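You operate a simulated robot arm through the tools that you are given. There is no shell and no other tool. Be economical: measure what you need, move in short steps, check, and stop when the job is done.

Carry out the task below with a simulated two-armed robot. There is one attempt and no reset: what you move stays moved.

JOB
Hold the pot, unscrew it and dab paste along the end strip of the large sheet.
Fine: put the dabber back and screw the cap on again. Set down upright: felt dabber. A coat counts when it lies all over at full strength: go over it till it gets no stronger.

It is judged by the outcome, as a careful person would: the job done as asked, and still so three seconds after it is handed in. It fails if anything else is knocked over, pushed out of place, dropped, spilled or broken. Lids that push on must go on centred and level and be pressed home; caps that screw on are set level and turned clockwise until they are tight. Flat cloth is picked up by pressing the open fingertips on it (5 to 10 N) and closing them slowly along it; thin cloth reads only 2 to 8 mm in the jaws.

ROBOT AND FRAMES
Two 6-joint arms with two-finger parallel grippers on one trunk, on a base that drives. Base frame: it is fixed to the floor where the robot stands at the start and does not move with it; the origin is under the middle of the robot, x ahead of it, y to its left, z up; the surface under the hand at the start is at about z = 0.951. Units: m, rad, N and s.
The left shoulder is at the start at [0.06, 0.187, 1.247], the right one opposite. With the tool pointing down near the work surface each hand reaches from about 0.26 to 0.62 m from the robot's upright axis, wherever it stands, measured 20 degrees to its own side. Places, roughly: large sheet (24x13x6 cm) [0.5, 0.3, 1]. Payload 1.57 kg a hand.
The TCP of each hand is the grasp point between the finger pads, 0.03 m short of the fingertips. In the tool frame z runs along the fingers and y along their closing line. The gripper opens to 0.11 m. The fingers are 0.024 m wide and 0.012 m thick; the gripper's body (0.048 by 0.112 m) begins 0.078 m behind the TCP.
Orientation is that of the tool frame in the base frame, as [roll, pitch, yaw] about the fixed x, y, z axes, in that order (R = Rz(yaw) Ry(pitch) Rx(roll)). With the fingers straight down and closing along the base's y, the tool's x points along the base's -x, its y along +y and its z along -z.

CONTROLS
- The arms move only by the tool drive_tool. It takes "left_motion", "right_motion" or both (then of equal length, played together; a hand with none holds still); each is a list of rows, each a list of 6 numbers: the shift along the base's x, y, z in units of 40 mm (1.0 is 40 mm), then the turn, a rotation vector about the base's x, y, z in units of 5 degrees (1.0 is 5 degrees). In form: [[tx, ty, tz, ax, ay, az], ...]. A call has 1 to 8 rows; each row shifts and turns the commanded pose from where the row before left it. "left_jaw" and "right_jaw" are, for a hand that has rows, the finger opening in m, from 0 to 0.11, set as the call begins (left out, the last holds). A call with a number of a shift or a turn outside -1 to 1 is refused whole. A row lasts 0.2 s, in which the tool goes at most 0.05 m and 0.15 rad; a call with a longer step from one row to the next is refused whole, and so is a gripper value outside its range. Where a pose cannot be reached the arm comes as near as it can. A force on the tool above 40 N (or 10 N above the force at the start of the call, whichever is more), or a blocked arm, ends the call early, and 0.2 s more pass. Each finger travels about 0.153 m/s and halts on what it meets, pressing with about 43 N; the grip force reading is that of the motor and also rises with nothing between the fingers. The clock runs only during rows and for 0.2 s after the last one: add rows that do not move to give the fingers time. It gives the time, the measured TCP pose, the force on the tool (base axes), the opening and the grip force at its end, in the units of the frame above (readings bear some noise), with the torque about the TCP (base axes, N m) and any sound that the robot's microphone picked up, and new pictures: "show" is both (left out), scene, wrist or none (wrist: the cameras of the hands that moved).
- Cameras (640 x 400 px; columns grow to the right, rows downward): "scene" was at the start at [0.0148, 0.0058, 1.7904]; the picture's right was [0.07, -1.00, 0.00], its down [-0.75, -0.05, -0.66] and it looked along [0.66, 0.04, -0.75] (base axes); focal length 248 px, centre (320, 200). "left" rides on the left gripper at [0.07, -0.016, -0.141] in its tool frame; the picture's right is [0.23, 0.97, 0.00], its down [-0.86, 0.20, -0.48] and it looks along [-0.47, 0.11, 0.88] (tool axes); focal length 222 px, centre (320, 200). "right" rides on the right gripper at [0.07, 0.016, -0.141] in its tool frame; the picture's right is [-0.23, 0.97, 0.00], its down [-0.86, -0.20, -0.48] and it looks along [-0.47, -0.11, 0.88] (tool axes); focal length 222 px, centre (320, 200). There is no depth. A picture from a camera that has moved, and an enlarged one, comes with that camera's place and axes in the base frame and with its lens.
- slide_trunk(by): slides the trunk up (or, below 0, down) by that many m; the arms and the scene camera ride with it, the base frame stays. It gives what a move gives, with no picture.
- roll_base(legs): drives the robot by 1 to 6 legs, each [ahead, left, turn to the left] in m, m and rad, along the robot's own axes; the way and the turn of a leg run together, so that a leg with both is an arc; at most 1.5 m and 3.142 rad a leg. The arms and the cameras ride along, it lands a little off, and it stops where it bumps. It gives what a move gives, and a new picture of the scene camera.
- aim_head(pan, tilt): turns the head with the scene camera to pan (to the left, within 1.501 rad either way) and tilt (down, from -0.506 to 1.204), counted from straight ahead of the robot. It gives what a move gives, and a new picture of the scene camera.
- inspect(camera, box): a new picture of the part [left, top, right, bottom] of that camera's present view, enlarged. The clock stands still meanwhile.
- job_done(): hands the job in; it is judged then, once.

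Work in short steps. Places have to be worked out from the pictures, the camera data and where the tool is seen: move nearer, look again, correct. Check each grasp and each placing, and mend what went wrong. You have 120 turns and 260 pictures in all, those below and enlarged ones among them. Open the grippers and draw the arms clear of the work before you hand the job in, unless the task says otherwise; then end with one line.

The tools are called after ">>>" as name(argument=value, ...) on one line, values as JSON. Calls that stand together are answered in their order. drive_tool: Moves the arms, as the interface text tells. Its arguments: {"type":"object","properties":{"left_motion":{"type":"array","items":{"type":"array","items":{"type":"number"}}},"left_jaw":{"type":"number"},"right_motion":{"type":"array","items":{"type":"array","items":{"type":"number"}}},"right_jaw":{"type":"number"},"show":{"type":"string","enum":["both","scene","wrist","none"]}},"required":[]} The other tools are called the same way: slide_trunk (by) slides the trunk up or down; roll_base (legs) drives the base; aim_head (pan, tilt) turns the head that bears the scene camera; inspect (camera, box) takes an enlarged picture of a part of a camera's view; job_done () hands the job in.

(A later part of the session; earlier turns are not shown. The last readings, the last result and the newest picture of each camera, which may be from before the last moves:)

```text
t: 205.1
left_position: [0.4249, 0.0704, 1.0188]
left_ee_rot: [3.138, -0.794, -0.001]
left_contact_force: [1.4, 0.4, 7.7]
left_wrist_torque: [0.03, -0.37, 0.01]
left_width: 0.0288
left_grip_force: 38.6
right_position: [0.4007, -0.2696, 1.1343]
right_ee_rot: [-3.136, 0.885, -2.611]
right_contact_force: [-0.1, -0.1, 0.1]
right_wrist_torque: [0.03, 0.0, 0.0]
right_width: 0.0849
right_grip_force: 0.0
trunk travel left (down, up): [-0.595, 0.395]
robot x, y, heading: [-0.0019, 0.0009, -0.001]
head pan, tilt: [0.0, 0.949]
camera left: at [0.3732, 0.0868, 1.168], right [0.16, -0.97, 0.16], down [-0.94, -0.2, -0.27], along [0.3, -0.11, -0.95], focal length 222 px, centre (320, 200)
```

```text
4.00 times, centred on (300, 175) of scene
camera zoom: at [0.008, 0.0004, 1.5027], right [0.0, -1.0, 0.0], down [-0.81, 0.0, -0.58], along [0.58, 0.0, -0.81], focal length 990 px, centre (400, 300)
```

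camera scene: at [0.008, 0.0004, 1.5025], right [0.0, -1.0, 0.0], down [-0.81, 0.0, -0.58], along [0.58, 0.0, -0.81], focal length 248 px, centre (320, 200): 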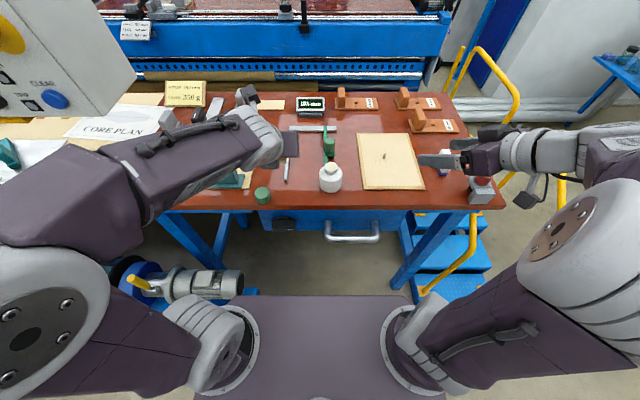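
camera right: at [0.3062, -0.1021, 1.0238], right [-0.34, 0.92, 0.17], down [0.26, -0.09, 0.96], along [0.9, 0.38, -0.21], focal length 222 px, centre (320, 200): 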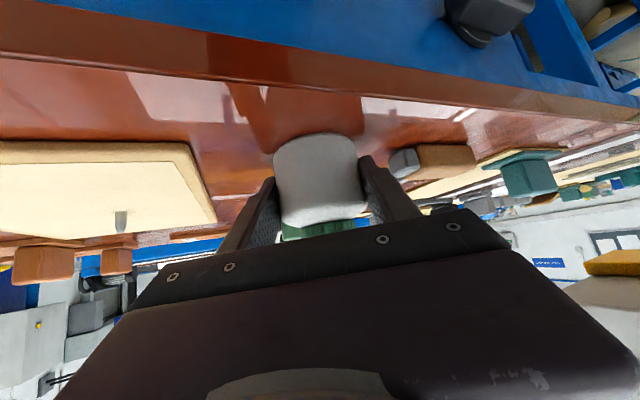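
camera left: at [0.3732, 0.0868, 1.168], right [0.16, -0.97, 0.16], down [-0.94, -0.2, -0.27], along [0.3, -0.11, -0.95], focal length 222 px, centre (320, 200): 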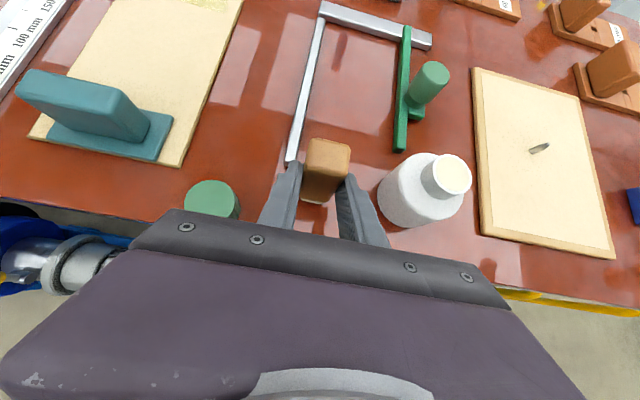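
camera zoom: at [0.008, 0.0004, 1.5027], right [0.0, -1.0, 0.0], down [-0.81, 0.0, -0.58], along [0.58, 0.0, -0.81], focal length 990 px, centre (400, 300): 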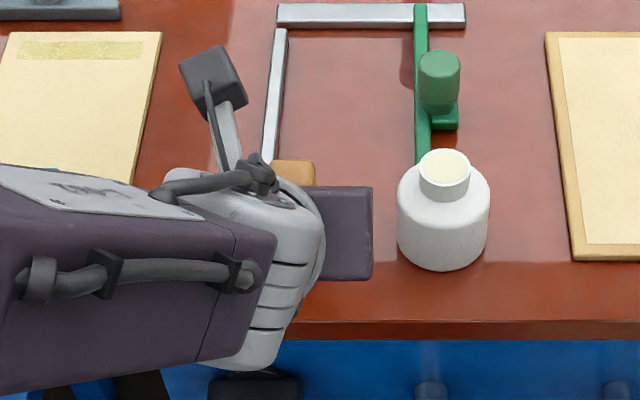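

Standing in contact. Release, then back off along the tool axis and check it stays upright.

>>> drive_tool(left_motion=[[0, 0, 0, 0, 0, 0], [0, 0, 0, 0, 0, 0]], left_jaw=0.044, show="none")

>>> drive_tool(left_motion=[[-0.1, 0, 0.12, 0, 0, 0], [-0.3, 0, 0.3, 0, 0, 0], [-0.4, 0, 0.45, 0, 0, 0], [-0.2, 0.2, 0.8, 0, 0, 0], [0, 0.3, 0.8, 0, 0, 0], [0, 0, 0, 0, 0, 0]], show="both")

>>> inspect(camera="scene", box=[220, 130, 380, 220])

```text
t: 205.7
left_position: [0.4252, 0.0699, 1.0162]
left_ee_rot: [3.139, -0.792, -0.002]
left_contact_force: [0.6, -0.4, -0.6]
left_wrist_torque: [0.0, -0.02, 0.0]
left_width: 0.0439
left_grip_force: 0.1
right_position: [0.401, -0.2705, 1.135]
right_ee_rot: [-3.136, 0.883, -2.611]
right_contact_force: [-0.1, -0.3, -0.2]
right_wrist_torque: [-0.01, 0.02, 0.03]
right_width: 0.0849
right_grip_force: 0.1
trunk travel left (down, up): [-0.595, 0.395]
robot x, y, heading: [0.0032, 0.0, -0.0]
head pan, tilt: [0.0, 0.949]
```

```text
t: 207.1
left_position: [0.3936, 0.0862, 1.115]
left_ee_rot: [3.138, -0.789, 0.003]
left_contact_force: [-0.3, -0.2, 0.6]
left_wrist_torque: [0.02, -0.03, 0.0]
left_width: 0.0441
left_grip_force: 0.0
left hand out of reach, approached as far as the arm can: row 5
right_position: [0.4003, -0.2688, 1.1336]
right_ee_rot: [-3.137, 0.88, -2.611]
right_contact_force: [-0.2, -1.2, -0.4]
right_wrist_torque: [0.0, 0.03, 0.0]
right_width: 0.0853
right_grip_force: 0.0
trunk travel left (down, up): [-0.595, 0.395]
robot x, y, heading: [-0.0004, 0.0012, 0.0]
head pan, tilt: [0.0, 0.949]
camera scene: at [0.0086, 0.0005, 1.5025], right [0.0, -1.0, 0.0], down [-0.81, 0.0, -0.58], along [0.58, 0.0, -0.81], focal length 248 px, centre (320, 200)
camera left: at [0.3417, 0.1022, 1.2643], right [0.16, -0.97, 0.16], down [-0.94, -0.2, -0.27], along [0.3, -0.11, -0.95], focal length 222 px, centre (320, 200)
```

scene: 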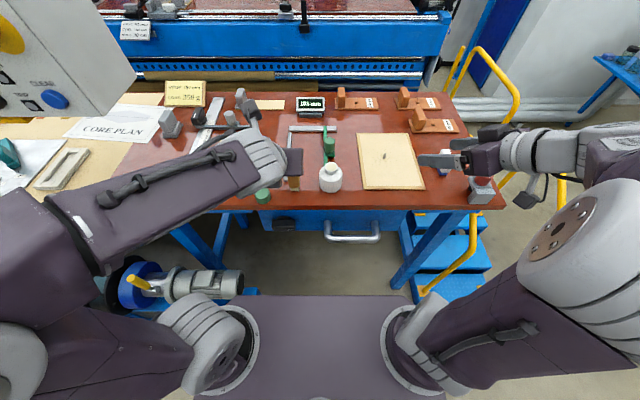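
left: 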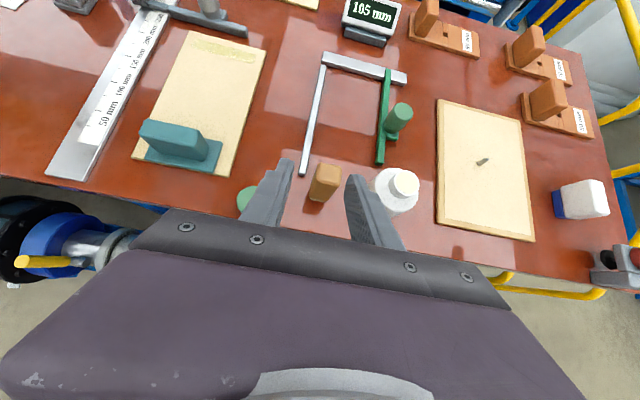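

```text
4.00 times, centred on (300, 175) of scene
camera zoom: at [0.0086, 0.0005, 1.5025], right [0.0, -1.0, 0.0], down [-0.81, 0.0, -0.58], along [0.58, 0.0, -0.81], focal length 990 px, centre (400, 300)
```

zoom: 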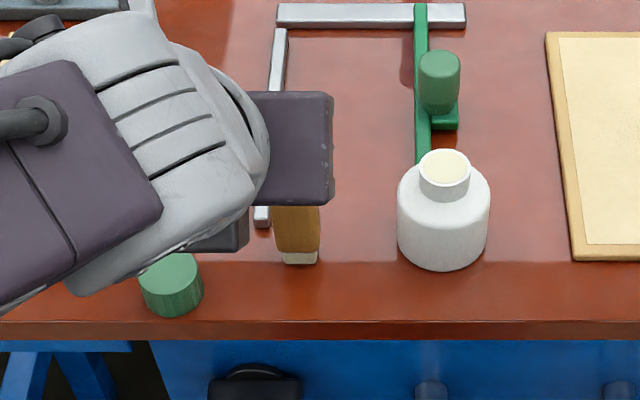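

The dabber stands upright. Next: level the left hand (tool down) above the cap, while the right hand returns to its former grip pose at the pot.

>>> drive_tool(left_motion=[[0.05, 0.21, 0, 0, 1, 0], [0.05, 0.21, 0, 0, 1, 0], [0.05, 0.21, 0, 0, 1, 0], [0.05, 0.21, 0, 0, 1, 0], [0.05, 0.21, 0, 0, 1, 0], [0.07, 0.22, 0, 0, 1, 0], [0.07, 0.22, 0, 0, 1, 0], [0.07, 0.22, 0, 0, 1, 0]], left_jaw=0.06, show="none")

>>> drive_tool(left_motion=[[0, 0, 0, 0, 1, 0], [0, 0, 0, 0, 0.05, 0], [0, 0, 0, 0, 0, 0], [0, 0, 0, 0, 0, 0], [0, 0, 0, 0, 0, 0], [0, 0, 0, 0, 0, 0], [0, 0, 0, 0, 0, 0], [0, 0, 0, 0, 0, 0]], right_motion=[[0.02, 1, -0.23, 0, 0, 0], [0.02, 1, -0.23, 0, 0, 0], [0.02, 1, -0.23, 0, 0, 0], [0.02, 1, -0.23, 0, 0, 0], [0.02, 1, -0.23, 0, 0, 0], [0.1, 0.15, -0.8, 0, 0, 0], [0.12, 0.15, -0.85, 0, 0, 0], [0, 0, 0, 0, 0, 0]], show="both")

```text
t: 208.9
left_position: [0.412, 0.1476, 1.1126]
left_ee_rot: [-3.138, -0.091, 0.004]
left_contact_force: [0.0, 0.3, -0.1]
left_wrist_torque: [-0.02, -0.02, 0.0]
left_width: 0.0602
left_grip_force: 0.0
left hand out of reach, approached as far as the arm can: row 8
right_position: [0.4003, -0.2706, 1.1325]
right_ee_rot: [-3.139, 0.88, -2.614]
right_contact_force: [-1.3, 0.5, -1.0]
right_wrist_torque: [0.0, 0.0, 0.02]
right_width: 0.0848
right_grip_force: 0.0
trunk travel left (down, up): [-0.595, 0.395]
robot x, y, heading: [0.002, -0.0009, 0.0]
head pan, tilt: [0.0, 0.949]
```

```text
t: 210.7
left_position: [0.4104, 0.1435, 1.1145]
left_ee_rot: [3.14, -0.003, 0.006]
left_contact_force: [-0.1, -0.2, -0.2]
left_wrist_torque: [0.01, 0.02, -0.01]
left_width: 0.0599
left_grip_force: 0.0
left hand out of reach, approached as far as the arm can: row 1
right_position: [0.412, -0.0578, 1.0223]
right_ee_rot: [-3.136, 0.881, -2.611]
right_contact_force: [-1.2, 0.6, 0.1]
right_wrist_torque: [0.01, -0.01, -0.02]
right_width: 0.0849
right_grip_force: 0.0
trunk travel left (down, up): [-0.595, 0.395]
robot x, y, heading: [-0.0005, 0.0029, -0.003]
head pan, tilt: [0.0, 0.949]
camera scene: at [0.0077, 0.0004, 1.5025], right [0.0, -1.0, 0.0], down [-0.81, 0.0, -0.58], along [0.58, 0.0, -0.81], focal length 248 px, centre (320, 200)
camera right: at [0.2707, -0.1203, 1.0584], right [-0.36, 0.91, 0.17], down [0.25, -0.08, 0.96], along [0.9, 0.4, -0.2], focal length 222 px, centre (320, 200)
camera left: at [0.4796, 0.1592, 1.2563], right [0.23, -0.97, 0.0], down [-0.86, -0.2, 0.48], along [-0.46, -0.11, -0.88], focal length 222 px, centre (320, 200)
```

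scene: 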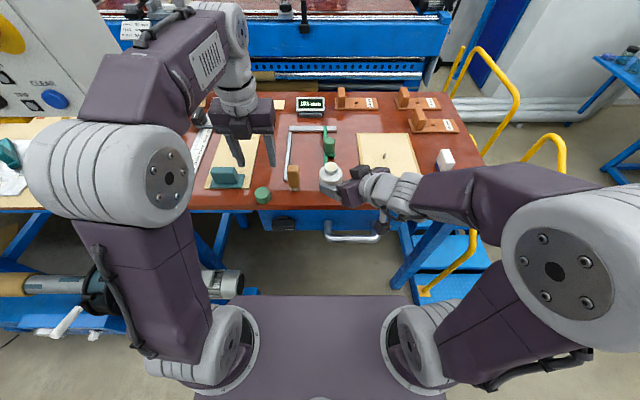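
right: 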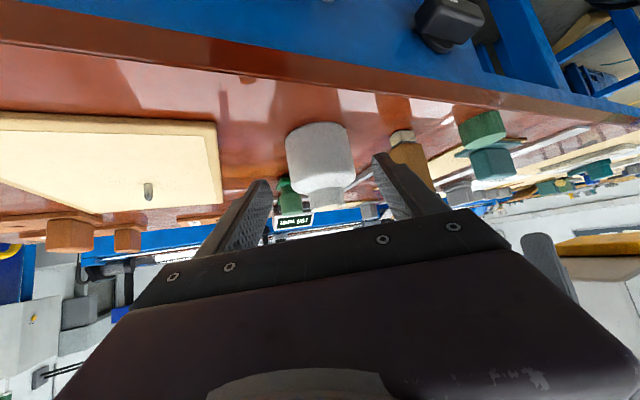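
left: 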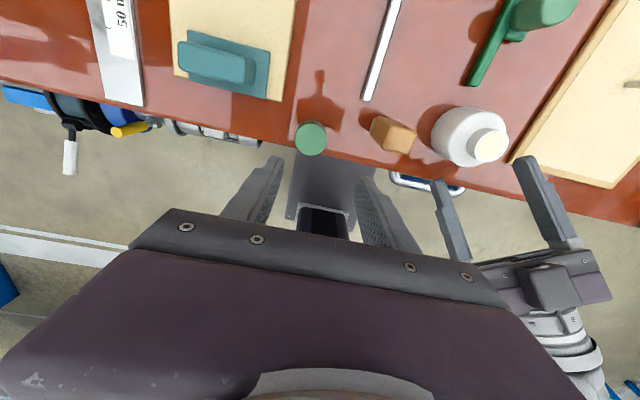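

Cap at ≈(0.4135,0.1555). I wind the left wrist by +160° while moving over the cap, and at the same time the right hand advances to the pot and closes on it.

>>> drive_tool(left_motion=[[0, 0, 0, 0, 0, 1], [0, 0, 0, 0, 0, 1], [0, 0, 0, 0, 0, 1], [0, 0, 0, 0, 0, 1], [0.02, 0.08, 0, 0, 0, 1], [0.02, 0.08, 0, 0, 0, 1], [0.02, 0.08, 0, 0, 0, 1], [0.02, 0.06, 0, 0, 0, 1]], right_motion=[[0.23, 0.13, -0.22, 0, 0, 0], [0.23, 0.13, -0.22, 0, 0, 0], [0.24, 0.13, -0.22, 0, 0, 0], [0.24, 0.13, -0.21, 0, 0, 0], [0, 0, 0, 0, 0, 0], [0, 0, 0, 0, 0, 0], [0, 0, 0, 0, 0, 0], [0, 0, 0, 0, 0, 0]], show="wrist")

>>> drive_tool(left_motion=[[0, 0, 0, 0, 0, 1], [0, 0, 0, 0, 0, 1], [0, 0, 0, 0, 0, 1], [0, 0, 0, 0, 0, 1], [0, 0, 0, 0, 0, 1], [0, 0, 0, 0, 0, 1], [0, 0, 0, 0, 0, 1], [0, 0, 0, 0, 0, 1]], show="none")

>>> drive_tool(left_motion=[[0, 0, 0, 0, 0, 1], [0, 0, 0, 0, 0, 1], [0, 0, 0, 0, 0, 1], [0, 0, 0, 0, 0, 1], [0, 0, 0, 0, 0, 1], [0, 0, 0, 0, 0, 1], [0, 0, 0, 0, 0, 1], [0, 0, 0, 0, 0, 1]], show="none")

>>> drive_tool(left_motion=[[0, 0, -0.4, 0, 0, 1], [0, 0, -0.4, 0, 0, 1], [0, 0, -0.4, 0, 0, 1], [0, 0, -0.4, 0, 0, 1], [0, 0, 0, 0, 0, 1], [0, 0, 0, 0, 0, 1], [0, 0, 0, 0, 0, 1], [0, 0, 0, 0, 0, 1]], show="wrist")

```text
t: 212.5
left_position: [0.4138, 0.1554, 1.1135]
left_ee_rot: [3.14, 0.0, 0.701]
left_contact_force: [0.2, -0.2, 0.4]
left_wrist_torque: [0.03, 0.04, 0.01]
left_width: 0.06
left_grip_force: 0.0
right_position: [0.4516, -0.0356, 0.9868]
right_ee_rot: [-3.138, 0.882, -2.611]
right_contact_force: [-0.9, -0.3, 0.0]
right_wrist_torque: [-0.03, 0.0, -0.01]
right_width: 0.0849
right_grip_force: 0.1
trunk travel left (down, up): [-0.595, 0.395]
robot x, y, heading: [-0.0016, -0.0006, 0.005]
head pan, tilt: [0.0, 0.949]
camera right: at [0.3093, -0.0991, 1.0238], right [-0.36, 0.91, 0.17], down [0.25, -0.08, 0.96], along [0.9, 0.4, -0.2], focal length 222 px, centre (320, 200)
camera left: at [0.4567, 0.2133, 1.2559], right [0.8, -0.6, 0.0], down [-0.53, -0.7, 0.48], along [-0.28, -0.38, -0.88], focal length 222 px, centre (320, 200)
```

right: 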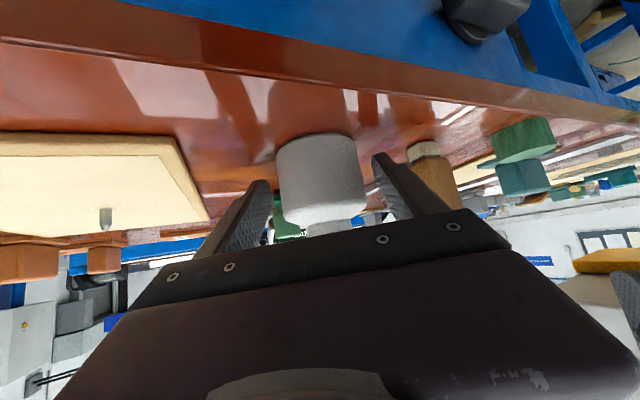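
left: 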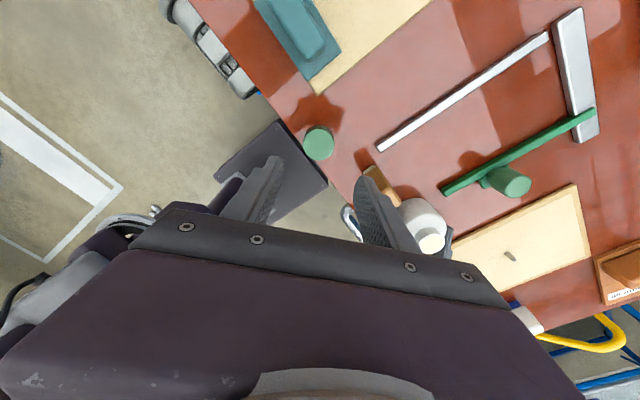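

```text
t: 214.3
left_position: [0.4143, 0.1541, 1.1133]
left_ee_rot: [3.14, -0.001, 1.398]
left_contact_force: [0.1, 0.3, 0.6]
left_wrist_torque: [-0.01, 0.02, -0.02]
left_width: 0.0598
left_grip_force: 0.0
right_position: [0.4497, -0.0375, 0.9879]
right_ee_rot: [-3.135, 0.882, -2.613]
right_contact_force: [0.3, 0.6, 0.2]
right_wrist_torque: [0.03, 0.0, 0.03]
right_width: 0.0849
right_grip_force: 0.0
trunk travel left (down, up): [-0.595, 0.395]
robot x, y, heading: [-0.0003, -0.0043, -0.004]
head pan, tilt: [0.0, 0.949]
```

```text
t: 216.1
left_position: [0.4138, 0.1548, 1.1125]
left_ee_rot: [3.14, -0.002, 2.096]
left_contact_force: [-0.9, 0.0, -0.4]
left_wrist_torque: [0.05, 0.02, 0.01]
left_width: 0.0599
left_grip_force: 0.0
right_position: [0.4508, -0.0362, 0.9869]
right_ee_rot: [-3.138, 0.881, -2.61]
right_contact_force: [0.1, -0.2, 0.0]
right_wrist_torque: [0.04, -0.03, -0.02]
right_width: 0.0849
right_grip_force: 0.0
trunk travel left (down, up): [-0.595, 0.395]
robot x, y, heading: [-0.0001, 0.0009, 0.004]
head pan, tilt: [0.0, 0.949]
```

```text
t: 217.9
left_position: [0.4136, 0.1546, 1.0505]
left_ee_rot: [3.141, -0.004, 2.794]
left_contact_force: [0.2, -0.4, 0.4]
left_wrist_torque: [0.0, -0.03, 0.02]
left_width: 0.06
left_grip_force: 0.1
right_position: [0.4489, -0.0376, 0.9875]
right_ee_rot: [-3.136, 0.883, -2.611]
right_contact_force: [-0.2, -0.2, 0.5]
right_wrist_torque: [-0.01, -0.01, -0.01]
right_width: 0.0849
right_grip_force: 0.1
trunk travel left (down, up): [-0.595, 0.395]
robot x, y, heading: [0.0026, 0.0015, 0.001]
head pan, tilt: [0.0, 0.949]
camera left: at [0.3436, 0.1635, 1.1919], right [0.12, 0.99, 0.0], down [0.87, -0.1, 0.48], along [0.47, -0.05, -0.88], focal length 222 px, centre (320, 200)
```

left: 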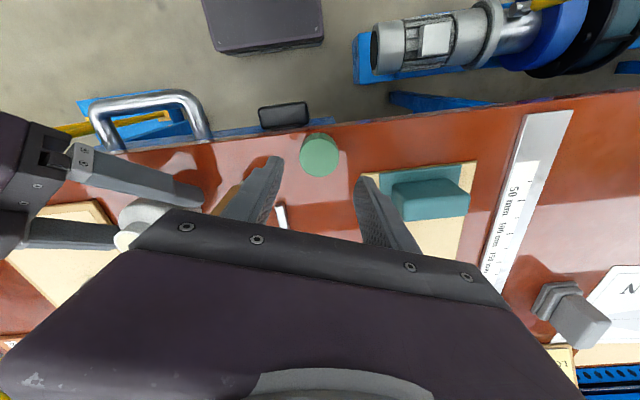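

Centred. Descend onto the cap and close the left jaw; close the right jaw on the pot.

>>> drive_tool(left_motion=[[-0.04, 0.02, -0.5, 0, 0, 0], [0, 0, -0.5, 0, 0, 0], [0, 0, -0.4, 0, 0, 0], [0, 0, -0.14, 0, 0, 0], [0, 0, 0, 0, 0, 0]], right_motion=[[0, 0, 0, 0, 0, 0], [0, 0, 0, 0, 0, 0], [0, 0, 0, 0, 0, 0], [0, 0, 0, 0, 0, 0], [0, 0, 0, 0, 0, 0]], right_jaw=0.04, show="none")

>>> drive_tool(left_motion=[[0, 0, 0, 0, 0, 0], [0, 0, 0, 0, 0, 0], [0, 0, 0, 0, 0, 0]], left_jaw=0.02, show="both")

```text
t: 219.1
left_position: [0.4121, 0.1563, 0.9882]
left_ee_rot: [3.139, -0.005, 2.79]
left_contact_force: [-0.2, 0.4, 0.2]
left_wrist_torque: [-0.01, 0.01, 0.0]
left_width: 0.0599
left_grip_force: 0.1
right_position: [0.4493, -0.0363, 0.9879]
right_ee_rot: [-3.138, 0.882, -2.611]
right_contact_force: [-0.5, -0.3, -0.1]
right_wrist_torque: [0.09, 0.07, 0.0]
right_width: 0.062
right_grip_force: 43.2
trunk travel left (down, up): [-0.595, 0.395]
robot x, y, heading: [0.0008, -0.0014, 0.001]
head pan, tilt: [0.0, 0.949]
```

```text
t: 219.9
left_position: [0.4136, 0.1559, 0.9887]
left_ee_rot: [3.14, -0.002, 2.792]
left_contact_force: [0.6, 0.0, 0.6]
left_wrist_torque: [-0.02, 0.04, -0.04]
left_width: 0.0385
left_grip_force: 43.4
right_position: [0.4505, -0.0378, 0.9873]
right_ee_rot: [-3.135, 0.882, -2.61]
right_contact_force: [0.1, -0.1, 0.7]
right_wrist_torque: [0.07, 0.04, -0.03]
right_width: 0.0624
right_grip_force: 43.5
trunk travel left (down, up): [-0.595, 0.395]
robot x, y, heading: [-0.0017, 0.0029, 0.001]
head pan, tilt: [0.0, 0.949]
camera scene: at [0.0085, 0.0006, 1.5025], right [0.0, -1.0, 0.0], down [-0.81, 0.0, -0.58], along [0.58, 0.0, -0.81], focal length 248 px, centre (320, 200)
camera left: at [0.3417, 0.1645, 1.1304], right [0.12, 0.99, 0.0], down [0.87, -0.11, 0.48], along [0.47, -0.05, -0.88], focal length 222 px, centre (320, 200)
```

scene: 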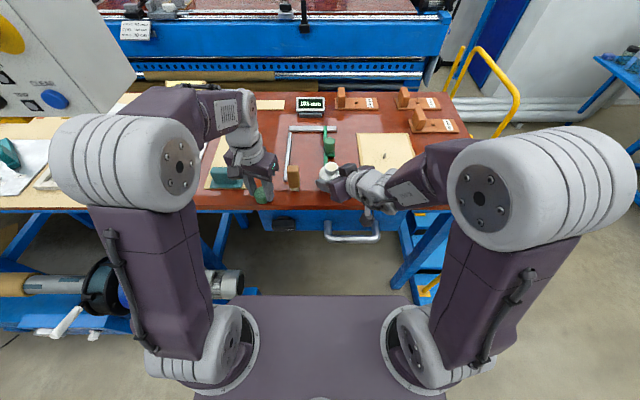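
left: 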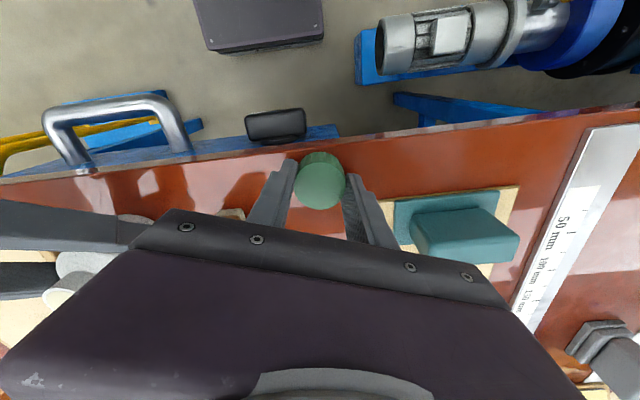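

Both secure. Lift the cap, move toward the pot, and wind the wrist up (+140°) so there is clockwise travel available.

>>> drive_tool(left_motion=[[0, 0, 0.7, 0, 0, 0], [0, 0, 0.9, 0, 0, 0], [0, 0, 0.9, 0, 0, 0], [0.3, -0.7, 0.4, 0, 0, 0], [0.3, -0.8, 0.4, 0, 0, 0], [0.3, -0.9, 0, 0, 0, 0], [0.2, -0.8, 0, 0, 0, 0], [0, 0, 0, 0, 0, 0]], show="none")

>>> drive_tool(left_motion=[[0, 0, 0, 0, 0, 1], [0, 0, 0, 0, 0, 1], [0, 0, 0, 0, 0, 1], [0, 0, 0, 0, 0, 1], [0, 0, 0, 0, 0, 1], [0, 0, 0, 0, 0, 1], [0, 0, 0, 0, 0, 1], [0, 0, 0, 0, 0, 1]], show="none")

>>> drive_tool(left_motion=[[0, 0, 0, 0, 0, 1], [0, 0, 0, 0, 0, 1], [0, 0, 0, 0, 0, 1], [0, 0, 0, 0, 0, 1], [0, 0, 0, 0, 0, 1], [0, 0, 0, 0, 0, 1], [0, 0, 0, 0, 0, 1], [0, 0, 0, 0, 0, 1]], show="none")

>>> drive_tool(left_motion=[[0, 0, 0, 0, 0, 1], [0, 0, 0, 0, 0, 1], [0, 0, 0, 0, 0, 1], [0, 0, 0, 0, 0, 1], [0, 0, 0, 0, 0, 1], [0, 0, 0, 0, 0, 1], [0, 0, 0, 0, 0, 1], [0, 0, 0, 0, 0, 1]], show="both")

```text
t: 221.7
left_position: [0.4554, 0.0281, 1.1204]
left_ee_rot: [3.14, -0.001, 2.792]
left_contact_force: [-0.9, 0.6, -0.7]
left_wrist_torque: [-0.02, 0.0, -0.01]
left_width: 0.0381
left_grip_force: 43.2
right_position: [0.4498, -0.0367, 0.9885]
right_ee_rot: [-3.135, 0.882, -2.611]
right_contact_force: [0.4, 0.2, 1.4]
right_wrist_torque: [0.08, 0.02, -0.04]
right_width: 0.0619
right_grip_force: 43.0
trunk travel left (down, up): [-0.595, 0.395]
robot x, y, heading: [-0.0006, 0.0002, 0.002]
head pan, tilt: [0.0, 0.949]
```

```text
t: 223.5
left_position: [0.4567, 0.028, 1.1203]
left_ee_rot: [3.139, -0.003, -2.79]
left_contact_force: [0.1, 0.0, -0.8]
left_wrist_torque: [0.0, -0.01, 0.01]
left_width: 0.0382
left_grip_force: 43.1
right_position: [0.4515, -0.0371, 0.9894]
right_ee_rot: [-3.136, 0.882, -2.612]
right_contact_force: [1.4, -0.3, 2.1]
right_wrist_torque: [0.14, 0.02, 0.01]
right_width: 0.0621
right_grip_force: 42.6
trunk travel left (down, up): [-0.595, 0.395]
robot x, y, heading: [0.0012, -0.0028, 0.005]
head pan, tilt: [0.0, 0.949]
```

```text
t: 225.3
left_position: [0.4566, 0.027, 1.1206]
left_ee_rot: [3.14, -0.002, -2.092]
left_contact_force: [-1.1, 0.3, -0.4]
left_wrist_torque: [-0.01, -0.02, 0.0]
left_width: 0.0384
left_grip_force: 43.0
right_position: [0.4497, -0.0364, 0.9875]
right_ee_rot: [-3.137, 0.883, -2.611]
right_contact_force: [1.1, -0.3, 2.8]
right_wrist_torque: [0.13, 0.0, -0.02]
right_width: 0.062
right_grip_force: 43.0
trunk travel left (down, up): [-0.595, 0.395]
robot x, y, heading: [-0.0034, -0.0028, -0.001]
head pan, tilt: [0.0, 0.949]
```

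```text
t: 227.1
left_position: [0.4567, 0.0287, 1.1199]
left_ee_rot: [3.139, -0.001, -1.395]
left_contact_force: [0.3, 0.1, -0.8]
left_wrist_torque: [0.03, 0.02, -0.02]
left_width: 0.0382
left_grip_force: 43.0
right_position: [0.4504, -0.0367, 0.9875]
right_ee_rot: [-3.136, 0.884, -2.613]
right_contact_force: [0.2, -0.4, 2.0]
right_wrist_torque: [0.13, 0.04, -0.02]
right_width: 0.0621
right_grip_force: 42.7
trunk travel left (down, up): [-0.595, 0.395]
robot x, y, heading: [-0.0006, -0.0055, -0.001]
head pan, tilt: [0.0, 0.949]
camera scene: at [0.0086, 0.0005, 1.5025], right [0.0, -1.0, 0.0], down [-0.81, 0.0, -0.58], along [0.58, 0.0, -0.81], focal length 248 px, centre (320, 200)
camera left: at [0.485, -0.0371, 1.262], right [-0.92, -0.39, 0.0], down [-0.35, 0.81, 0.48], along [-0.19, 0.44, -0.88], focal length 222 px, centre (320, 200)
```

scene: 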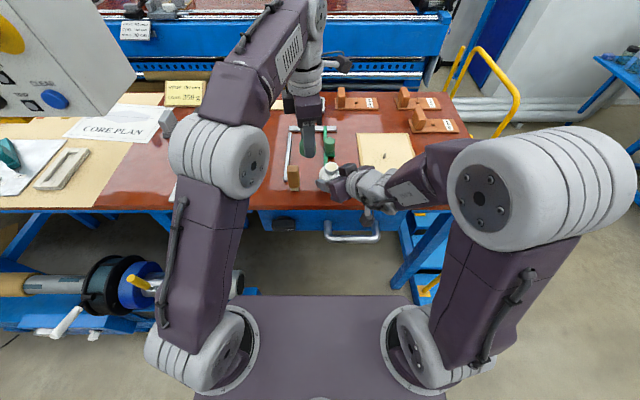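
left: 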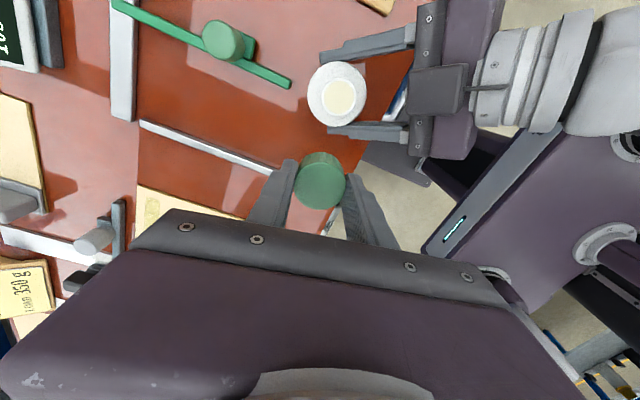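

Neck seen at ≈(0.463,-0.029), matching where the cap came off. Move above it, wind another 20°, lower to just above the neck, and check.

>>> drive_tool(left_motion=[[0.04, -0.35, 0, 0, 0, 1], [0.04, -0.35, 0, 0, 0, 1], [0.04, -0.35, 0, 0, 0, 1], [0.03, -0.35, 0, 0, 0, 1], [0, 0, -0.4, 0, 0, 0], [0, 0, -0.4, 0, 0, 0], [0, 0, -0.2, 0, 0, 0], [0, 0, 0, 0, 0, 0]], show="wrist")

>>> inspect(camera="scene", box=[290, 120, 390, 210])

```text
t: 228.9
left_position: [0.4611, -0.0275, 1.0805]
left_ee_rot: [3.14, -0.001, -1.048]
left_contact_force: [-0.8, -0.5, -0.6]
left_wrist_torque: [-0.01, -0.01, 0.0]
left_width: 0.0383
left_grip_force: 42.9
right_position: [0.4507, -0.0367, 0.9879]
right_ee_rot: [-3.135, 0.883, -2.61]
right_contact_force: [-0.1, 0.4, 2.5]
right_wrist_torque: [0.1, 0.0, -0.02]
right_width: 0.0621
right_grip_force: 43.4
trunk travel left (down, up): [-0.595, 0.395]
robot x, y, heading: [0.0005, 0.0022, 0.007]
head pan, tilt: [0.0, 0.949]
camera left: at [0.5111, -0.0797, 1.2224], right [-0.73, -0.68, 0.0], down [-0.6, 0.64, 0.48], along [-0.33, 0.35, -0.88], focal length 222 px, centre (320, 200)
```

left: 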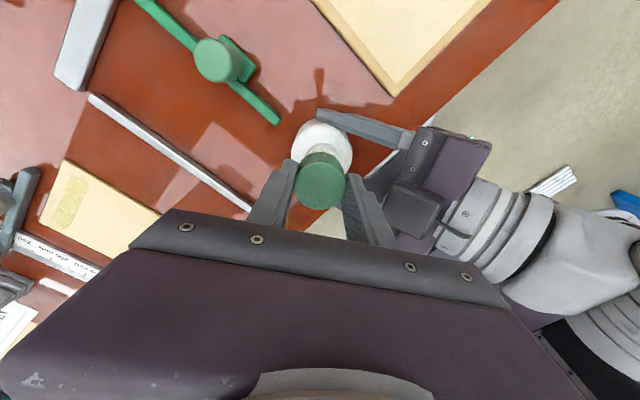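

```text
4.44 times, centred on (340, 165) of scene
camera zoom: at [0.0085, 0.0005, 1.5025], right [0.0, -1.0, 0.0], down [-0.81, 0.0, -0.58], along [0.58, 0.0, -0.81], focal length 1100 px, centre (231, 356)
```

zoom: 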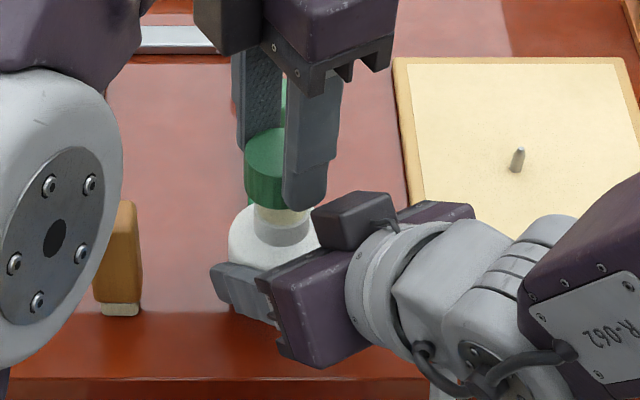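

Aligned above the neck. Lower until the threads meet with light pressure.

>>> drive_tool(left_motion=[[0.02, 0, -0.2, 0, 0, 0], [0, 0, -0.15, 0, 0, 0], [0, 0, -0.08, 0, 0, 0], [0, 0, -0.05, 0, 0, 0], [0, 0, 0, 0, 0, 0]], show="none")

>>> drive_tool(left_motion=[[0, 0, -0.03, 0, 0, 0], [0, 0, -0.03, 0, 0, 0], [0, 0, 0, 0, 0, 0]], show="none")

>>> inspect(camera="scene", box=[300, 130, 380, 200])

```text
t: 230.1
left_position: [0.4627, -0.0279, 1.0618]
left_ee_rot: [3.138, -0.003, -1.047]
left_contact_force: [-0.6, 0.4, 6.4]
left_wrist_torque: [-0.12, 0.04, -0.04]
left_width: 0.0385
left_grip_force: 42.9
right_position: [0.4496, -0.0371, 0.9886]
right_ee_rot: [-3.136, 0.881, -2.613]
right_contact_force: [3.3, 0.5, -0.2]
right_wrist_torque: [0.24, 0.11, 0.0]
right_width: 0.062
right_grip_force: 42.3
trunk travel left (down, up): [-0.595, 0.395]
robot x, y, heading: [0.0027, 0.0029, -0.0]
head pan, tilt: [0.0, 0.949]
```

```text
t: 230.9
left_position: [0.4635, -0.028, 1.0614]
left_ee_rot: [3.141, -0.006, -1.047]
left_contact_force: [-5.4, 2.4, 37.2]
left_wrist_torque: [-0.44, 0.32, -0.03]
left_width: 0.0384
left_grip_force: 43.6
right_position: [0.4502, -0.0367, 0.9881]
right_ee_rot: [-3.138, 0.88, -2.611]
right_contact_force: [14.7, -1.4, -14.1]
right_wrist_torque: [0.74, -0.04, -0.27]
right_width: 0.0617
right_grip_force: 43.0
trunk travel left (down, up): [-0.595, 0.395]
robot x, y, heading: [-0.0013, -0.0058, 0.003]
head pan, tilt: [0.0, 0.949]
```

```text
5.71 times, centred on (340, 165) of scene
camera zoom: at [0.0082, 0.0009, 1.5028], right [0.0, -1.0, 0.0], down [-0.81, 0.0, -0.58], along [0.58, 0.0, -0.81], focal length 1414 px, centre (206, 400)
```

zoom: 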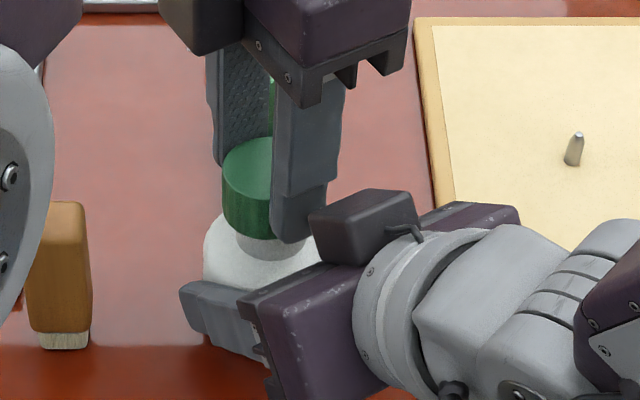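

Cap sits on the thread start (37 N). Ease to a light pressure and turn clockwise.

>>> drive_tool(left_motion=[[0, 0, 0.04, 0, 0, -1], [0, 0, 0, 0, 0, -1], [0, 0, -0.002, 0, 0, -1], [0, 0, -0.002, 0, 0, -1], [0, 0, -0.002, 0, 0, -1], [0, 0, -0.002, 0, 0, -1], [0, 0, -0.002, 0, 0, -1], [0, 0, -0.002, 0, 0, -1]], show="none")

>>> drive_tool(left_motion=[[0, 0, -0.004, 0, 0, -1], [0, 0, -0.004, 0, 0, -1], [0, 0, -0.004, 0, 0, -1], [0, 0, -0.004, 0, 0, -1], [0, 0, -0.004, 0, 0, -1], [0, 0, -0.004, 0, 0, -1], [0, 0, -0.004, 0, 0, -1], [0, 0, -0.004, 0, 0, -1]], show="wrist")

```text
t: 232.7
left_position: [0.4612, -0.0297, 1.0608]
left_ee_rot: [-3.141, -0.004, -1.747]
left_contact_force: [9.4, -15.8, 26.3]
left_wrist_torque: [-0.88, -0.04, 0.18]
left_width: 0.0382
left_grip_force: 43.0
right_position: [0.4505, -0.0357, 0.9888]
right_ee_rot: [-3.136, 0.883, -2.609]
right_contact_force: [-5.6, 12.8, -8.7]
right_wrist_torque: [-0.23, -0.21, 0.04]
right_width: 0.0619
right_grip_force: 42.9
trunk travel left (down, up): [-0.595, 0.395]
robot x, y, heading: [-0.0029, 0.003, -0.0]
head pan, tilt: [0.0, 0.949]
```

```text
t: 234.5
left_position: [0.4633, -0.029, 1.0599]
left_ee_rot: [3.141, -0.002, -2.445]
left_contact_force: [4.6, -2.9, 35.8]
left_wrist_torque: [-0.41, 0.06, 0.13]
left_width: 0.0381
left_grip_force: 43.1
right_position: [0.4486, -0.0365, 0.9885]
right_ee_rot: [-3.136, 0.882, -2.61]
right_contact_force: [-2.0, 2.6, -14.9]
right_wrist_torque: [0.09, 0.2, -0.09]
right_width: 0.062
right_grip_force: 42.9
trunk travel left (down, up): [-0.595, 0.395]
robot x, y, heading: [0.0004, 0.0018, 0.008]
head pan, tilt: [0.0, 0.949]
camera left: at [0.4192, -0.085, 1.2012], right [-0.8, 0.6, 0.0], down [0.53, 0.7, 0.48], along [0.29, 0.38, -0.88], focal length 222 px, centre (320, 200)
```

left: 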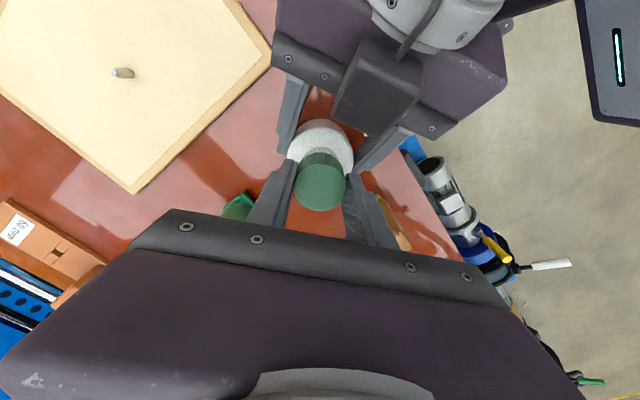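

Turning in with light descent. Continue clockwise 80° more.

>>> drive_tool(left_motion=[[0, 0, 0.005, 0, 0, -1], [0, 0, -0.002, 0, 0, -1], [0, 0, -0.003, 0, 0, -1], [0, 0, -0.003, 0, 0, -1], [0, 0, -0.003, 0, 0, -1], [0, 0, -0.003, 0, 0, -1], [0, 0, -0.003, 0, 0, -1], [0, 0, -0.003, 0, 0, -1]], show="none")

>>> drive_tool(left_motion=[[0, 0, -0.003, 0, 0, -1], [0, 0, -0.003, 0, 0, -1], [0, 0, -0.003, 0, 0, -1], [0, 0, -0.003, 0, 0, -1], [0, 0, -0.003, 0, 0, -1], [0, 0, -0.003, 0, 0, -1], [0, 0, -0.003, 0, 0, -1], [0, 0, -0.003, 0, 0, -1]], show="none")

>>> inspect(camera="scene", box=[300, 130, 380, 200])

```text
t: 236.3
left_position: [0.4628, -0.0286, 1.0593]
left_ee_rot: [3.141, 0.002, 3.141]
left_contact_force: [5.0, -12.3, 34.0]
left_wrist_torque: [-0.61, 0.24, 0.2]
left_width: 0.0383
left_grip_force: 43.4
right_position: [0.4484, -0.0373, 0.9881]
right_ee_rot: [-3.136, 0.884, -2.61]
right_contact_force: [-4.2, 10.3, -16.7]
right_wrist_torque: [-0.39, 0.12, 0.07]
right_width: 0.0618
right_grip_force: 43.1
trunk travel left (down, up): [-0.595, 0.395]
robot x, y, heading: [-0.0019, -0.0031, -0.002]
head pan, tilt: [0.0, 0.949]
```

```text
t: 238.1
left_position: [0.464, -0.028, 1.0582]
left_ee_rot: [3.137, 0.003, 2.444]
left_contact_force: [12.8, -2.9, 29.6]
left_wrist_torque: [-0.6, -0.27, 0.21]
left_width: 0.0382
left_grip_force: 43.3
right_position: [0.4503, -0.0368, 0.9892]
right_ee_rot: [-3.137, 0.882, -2.611]
right_contact_force: [-12.1, 3.4, -9.9]
right_wrist_torque: [0.38, 0.06, -0.09]
right_width: 0.0622
right_grip_force: 42.9
trunk travel left (down, up): [-0.595, 0.395]
robot x, y, heading: [0.0021, -0.0003, 0.009]
head pan, tilt: [0.0, 0.949]
```

```text
5.71 times, centred on (340, 165) of scene
camera zoom: at [0.0067, 0.0006, 1.5026], right [0.0, -1.0, 0.0], down [-0.81, 0.0, -0.58], along [0.58, 0.0, -0.81], focal length 1414 px, centre (206, 400)
```

zoom: 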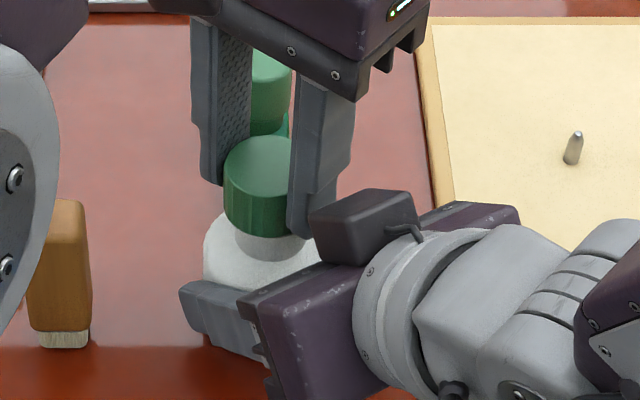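

Threading in properly (≈3.6 mm in 160°), cap level. Continue 140° more to the wrist's other limit.

>>> drive_tool(left_motion=[[0.02, 0, -0.003, 0, 0, -1], [0, 0, -0.004, 0, 0, -1], [0, 0, -0.004, 0, 0, -1], [0, 0, -0.004, 0, 0, -1], [0, 0, -0.004, 0, 0, -1], [0, 0, -0.004, 0, 0, -1], [0, 0, -0.004, 0, 0, -1], [0, 0, -0.004, 0, 0, -1]], show="none")

>>> drive_tool(left_motion=[[0, 0, -0.003, 0, 0, -1], [0, 0, -0.003, 0, 0, -1], [0, 0, -0.003, 0, 0, -1], [0, 0, -0.003, 0, 0, -1], [0, 0, -0.003, 0, 0, -1], [0, 0, -0.003, 0, 0, -1], [0, 0, -0.003, 0, 0, -1], [0, 0, -0.003, 0, 0, -1]], show="none")

>>> drive_tool(left_motion=[[0, 0, -0.003, 0, 0, -1], [0, 0, -0.003, 0, 0, -1], [0, 0, -0.003, 0, 0, -1], [0, 0, -0.003, 0, 0, -1], [0, 0, -0.003, 0, 0, -1], [0, 0, -0.003, 0, 0, -1], [0, 0, -0.003, 0, 0, -1], [0, 0, -0.003, 0, 0, -1]], show="none")

>>> inspect(camera="scene", box=[300, 130, 380, 200])

```text
t: 239.9
left_position: [0.4622, -0.0285, 1.0568]
left_ee_rot: [3.137, 0.0, 1.745]
left_contact_force: [2.6, -16.4, 33.2]
left_wrist_torque: [-0.66, 0.37, 0.21]
left_width: 0.0386
left_grip_force: 42.9
right_position: [0.449, -0.0374, 0.9885]
right_ee_rot: [-3.136, 0.884, -2.609]
right_contact_force: [-3.5, 13.8, -16.3]
right_wrist_torque: [-0.57, 0.2, 0.08]
right_width: 0.062
right_grip_force: 42.9
trunk travel left (down, up): [-0.595, 0.395]
robot x, y, heading: [-0.0029, -0.0002, -0.001]
head pan, tilt: [0.0, 0.949]
```

```text
t: 241.7
left_position: [0.464, -0.0278, 1.051]
left_ee_rot: [-3.137, -0.002, 1.046]
left_contact_force: [-0.8, -12.7, -4.5]
left_wrist_torque: [-0.24, 0.07, 0.01]
left_width: 0.0385
left_grip_force: 42.9
right_position: [0.4539, -0.0352, 0.9892]
right_ee_rot: [-3.137, 0.888, -2.611]
right_contact_force: [1.2, 11.7, 2.7]
right_wrist_torque: [-0.43, 0.0, 0.1]
right_width: 0.0621
right_grip_force: 43.4
trunk travel left (down, up): [-0.595, 0.395]
robot x, y, heading: [-0.0016, -0.0017, 0.0]
head pan, tilt: [0.0, 0.949]
```

```text
t: 243.5
left_position: [0.4629, -0.0273, 1.054]
left_ee_rot: [3.138, -0.002, 0.348]
left_contact_force: [-2.6, -9.4, -0.5]
left_wrist_torque: [-0.3, 0.07, 0.05]
left_width: 0.0381
left_grip_force: 43.4
right_position: [0.4502, -0.0358, 0.9875]
right_ee_rot: [-3.137, 0.885, -2.61]
right_contact_force: [5.7, 8.4, 8.6]
right_wrist_torque: [-0.08, 0.03, -0.07]
right_width: 0.062
right_grip_force: 43.0
trunk travel left (down, up): [-0.595, 0.395]
robot x, y, heading: [-0.0006, 0.0011, 0.002]
head pan, tilt: [0.0, 0.949]
```

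```text
5.71 times, centred on (340, 165) of scene
camera zoom: at [0.0086, 0.0004, 1.5026], right [0.0, -1.0, 0.0], down [-0.81, 0.0, -0.58], along [0.58, 0.0, -0.81], focal length 1414 px, centre (206, 400)
```

zoom: 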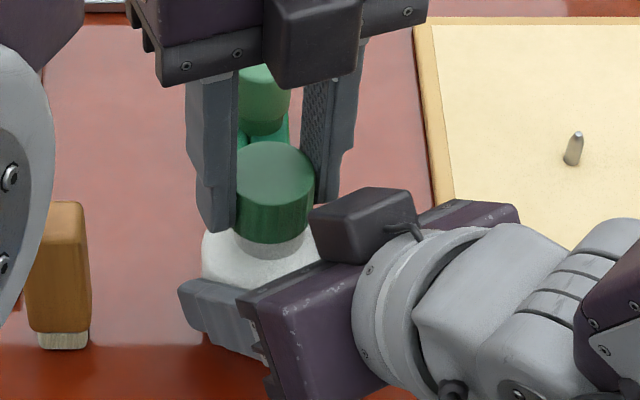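

The cap dropped onto the real thread start near 200° and is now engaging. I release, lift clear of the housing and wind back +280° for another clockwise stroke.

>>> drive_tool(left_motion=[[0, 0, 0, 0, 0, 0], [0, 0, 0, 0, 0, 0], [0, 0, 0.4, 0, 0, 0], [0, 0, 0.5, 0, 0, 0], [0, 0, 0.5, 0, 0, 0], [0, 0, 0.3, 0, 0, 0]], left_jaw=0.056, show="none")

>>> drive_tool(left_motion=[[0, 0, 0, 0, 0, 1], [0, 0, 0, 0, 0, 1], [0, 0, 0, 0, 0, 1], [0, 0, 0, 0, 0, 1], [0, 0, 0, 0, 0, 1], [0, 0, 0, 0, 0, 1], [0, 0, 0, 0, 0, 1], [0, 0, 0, 0, 0, 1]], show="none")

>>> drive_tool(left_motion=[[0, 0, 0, 0, 0, 1], [0, 0, 0, 0, 0, 1], [0, 0, 0, 0, 0, 1], [0, 0, 0, 0, 0, 1], [0, 0, 0, 0, 0, 1], [0, 0, 0, 0, 0, 1], [0, 0, 0, 0, 0, 1], [0, 0, 0, 0, 0, 1]], show="none")

>>> drive_tool(left_motion=[[0, 0, 0, 0, 0, 1], [0, 0, 0, 0, 0, 1], [0, 0, 0, 0, 0, 1], [0, 0, 0, 0, 0, 1], [0, 0, 0, 0, 0, 1], [0, 0, 0, 0, 0, 1], [0, 0, 0, 0, 0, 1], [0, 0, 0, 0, 0, 1]], show="none")

>>> drive_tool(left_motion=[[0, 0, 0, 0, 0, 1], [0, 0, 0, 0, 0, 1], [0, 0, 0, 0, 0, 1], [0, 0, 0, 0, 0, 1], [0, 0, 0, 0, 0, 1], [0, 0, 0, 0, 0, 1], [0, 0, 0, 0, 0, 1], [0, 0, 0, 0, 0, 1]], show="none")

>>> drive_tool(left_motion=[[0, 0, 0, 0, 0, 1], [0, 0, 0, 0, 0, 1], [0, 0, 0, 0, 0, 1], [0, 0, 0, 0, 0, 1], [0, 0, 0, 0, 0, 1], [0, 0, 0, 0, 0, 1], [0, 0, 0, 0, 0, 1], [0, 0, 0, 0, 0, 1]], show="none")

>>> drive_tool(left_motion=[[0, 0, 0, 0, 0, 1], [0, 0, 0, 0, 0, 1], [0, 0, 0, 0, 0, 1], [0, 0, 0, 0, 0, 1], [0, 0, 0, 0, 0, 1], [0, 0, 0, 0, 0, 1], [0, 0, 0, 0, 0, 1], [0, 0, 0, 0, 0, 1]], show="none")

>>> drive_tool(left_motion=[[0, 0, 0, 0, 0, 1], [0, 0, 0, 0, 0, 1], [0, 0, 0, 0, 0, 1], [0, 0, 0, 0, 0, 1], [0, 0, 0, 0, 0, 1], [0, 0, 0, 0, 0, 1], [0, 0, 0, 0, 0, 0]], show="both")

```text
t: 244.9
left_position: [0.4624, -0.0274, 1.1095]
left_ee_rot: [3.139, -0.002, 0.348]
left_contact_force: [0.6, 0.0, 1.1]
left_wrist_torque: [0.04, 0.01, 0.01]
left_width: 0.0559
left_grip_force: 0.0
left hand out of reach, approached as far as the arm can: row 6
right_position: [0.4496, -0.0364, 0.9885]
right_ee_rot: [-3.136, 0.883, -2.61]
right_contact_force: [4.6, -0.4, 15.4]
right_wrist_torque: [0.34, -0.05, -0.1]
right_width: 0.0618
right_grip_force: 42.6
trunk travel left (down, up): [-0.595, 0.395]
robot x, y, heading: [0.0001, -0.0014, -0.001]
head pan, tilt: [0.0, 0.949]
```

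```text
t: 246.7
left_position: [0.4644, -0.0291, 1.1091]
left_ee_rot: [3.137, -0.003, 1.048]
left_contact_force: [1.0, -0.4, 0.3]
left_wrist_torque: [-0.01, -0.02, -0.03]
left_width: 0.0561
left_grip_force: 0.1
right_position: [0.4506, -0.0368, 0.9877]
right_ee_rot: [-3.137, 0.883, -2.612]
right_contact_force: [3.8, -0.1, 13.2]
right_wrist_torque: [0.28, -0.05, -0.07]
right_width: 0.062
right_grip_force: 42.5
trunk travel left (down, up): [-0.595, 0.395]
robot x, y, heading: [0.0012, 0.0004, -0.001]
head pan, tilt: [0.0, 0.949]
```

```text
t: 248.5
left_position: [0.4616, -0.0281, 1.1096]
left_ee_rot: [3.138, -0.001, 1.747]
left_contact_force: [-0.6, 0.3, 0.1]
left_wrist_torque: [-0.01, -0.03, 0.01]
left_width: 0.056
left_grip_force: 0.0
right_position: [0.4501, -0.0371, 0.989]
right_ee_rot: [-3.137, 0.883, -2.611]
right_contact_force: [1.6, 0.3, 10.7]
right_wrist_torque: [0.2, -0.06, -0.02]
right_width: 0.0619
right_grip_force: 43.2
trunk travel left (down, up): [-0.595, 0.395]
robot x, y, heading: [0.0025, 0.0034, -0.003]
head pan, tilt: [0.0, 0.949]
```

```text
t: 250.3
left_position: [0.4638, -0.0281, 1.1095]
left_ee_rot: [3.139, -0.003, 2.445]
left_contact_force: [0.3, 0.1, -0.1]
left_wrist_torque: [0.0, 0.03, -0.02]
left_width: 0.056
left_grip_force: 0.1
right_position: [0.45, -0.0372, 0.9871]
right_ee_rot: [-3.137, 0.882, -2.611]
right_contact_force: [0.6, -1.0, 7.8]
right_wrist_torque: [0.23, -0.07, 0.0]
right_width: 0.0616
right_grip_force: 43.0
trunk travel left (down, up): [-0.595, 0.395]
robot x, y, heading: [-0.0014, 0.0011, 0.004]
head pan, tilt: [0.0, 0.949]
```

```text
t: 252.1
left_position: [0.4625, -0.0282, 1.1089]
left_ee_rot: [3.138, 0.001, -3.14]
left_contact_force: [-0.1, -0.1, 0.0]
left_wrist_torque: [0.0, 0.01, 0.02]
left_width: 0.056
left_grip_force: 0.1
right_position: [0.4502, -0.0379, 0.9883]
right_ee_rot: [-3.137, 0.883, -2.61]
right_contact_force: [-0.9, 0.2, 5.2]
right_wrist_torque: [0.16, 0.04, 0.01]
right_width: 0.0621
right_grip_force: 43.2
trunk travel left (down, up): [-0.595, 0.395]
robot x, y, heading: [-0.0028, 0.0027, -0.001]
head pan, tilt: [0.0, 0.949]
```

```text
t: 253.9
left_position: [0.4634, -0.0285, 1.1087]
left_ee_rot: [3.138, -0.001, -2.442]
left_contact_force: [0.0, -0.3, 0.1]
left_wrist_torque: [-0.02, -0.01, -0.03]
left_width: 0.0563
left_grip_force: 0.0
right_position: [0.4503, -0.0374, 0.9879]
right_ee_rot: [-3.137, 0.884, -2.61]
right_contact_force: [-2.4, 0.3, 4.0]
right_wrist_torque: [0.13, 0.06, 0.03]
right_width: 0.0619
right_grip_force: 42.9
trunk travel left (down, up): [-0.595, 0.395]
robot x, y, heading: [0.0025, 0.0009, 0.001]
head pan, tilt: [0.0, 0.949]
```

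```text
t: 255.7
left_position: [0.4636, -0.0283, 1.1109]
left_ee_rot: [3.14, -0.002, -1.744]
left_contact_force: [0.4, -0.1, 0.3]
left_wrist_torque: [-0.02, 0.0, 0.02]
left_width: 0.056
left_grip_force: 0.0
right_position: [0.4504, -0.037, 0.9878]
right_ee_rot: [-3.136, 0.883, -2.611]
right_contact_force: [-1.0, -0.5, 3.2]
right_wrist_torque: [0.11, 0.03, 0.02]
right_width: 0.0618
right_grip_force: 43.6
trunk travel left (down, up): [-0.595, 0.395]
robot x, y, heading: [-0.001, -0.0017, 0.003]
head pan, tilt: [0.0, 0.949]
```

```text
t: 257.3
left_position: [0.4628, -0.0275, 1.1091]
left_ee_rot: [3.14, -0.001, -1.22]
left_contact_force: [0.2, 0.9, 0.3]
left_wrist_torque: [0.02, 0.02, -0.01]
left_width: 0.056
left_grip_force: 0.1
right_position: [0.4511, -0.0368, 0.9882]
right_ee_rot: [-3.136, 0.882, -2.61]
right_contact_force: [-1.7, -0.2, 1.9]
right_wrist_torque: [0.12, 0.06, 0.04]
right_width: 0.0619
right_grip_force: 43.0
trunk travel left (down, up): [-0.595, 0.395]
robot x, y, heading: [-0.0008, -0.0021, -0.003]
head pan, tilt: [0.0, 0.949]
camera scene: at [0.0081, 0.0005, 1.5025], right [0.0, -1.0, 0.0], down [-0.81, 0.0, -0.58], along [0.58, 0.0, -0.81], focal length 248 px, centre (320, 200)
camera left: at [0.5029, -0.0874, 1.2516], right [-0.84, -0.55, 0.0], down [-0.48, 0.74, 0.48], along [-0.26, 0.4, -0.88], focal length 222 px, centre (320, 200)
```

scene: 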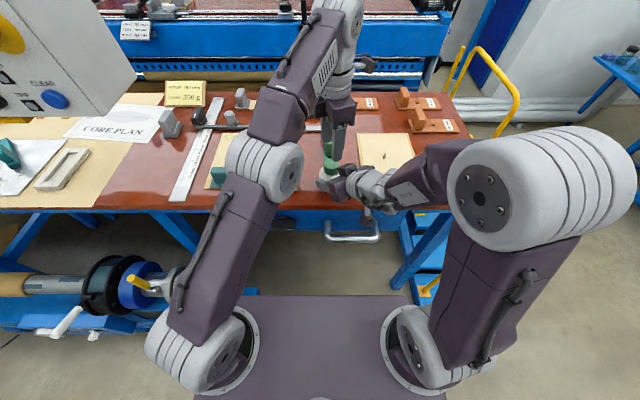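
left: 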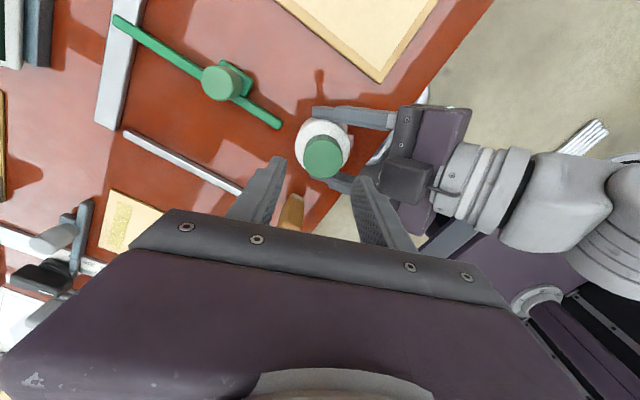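

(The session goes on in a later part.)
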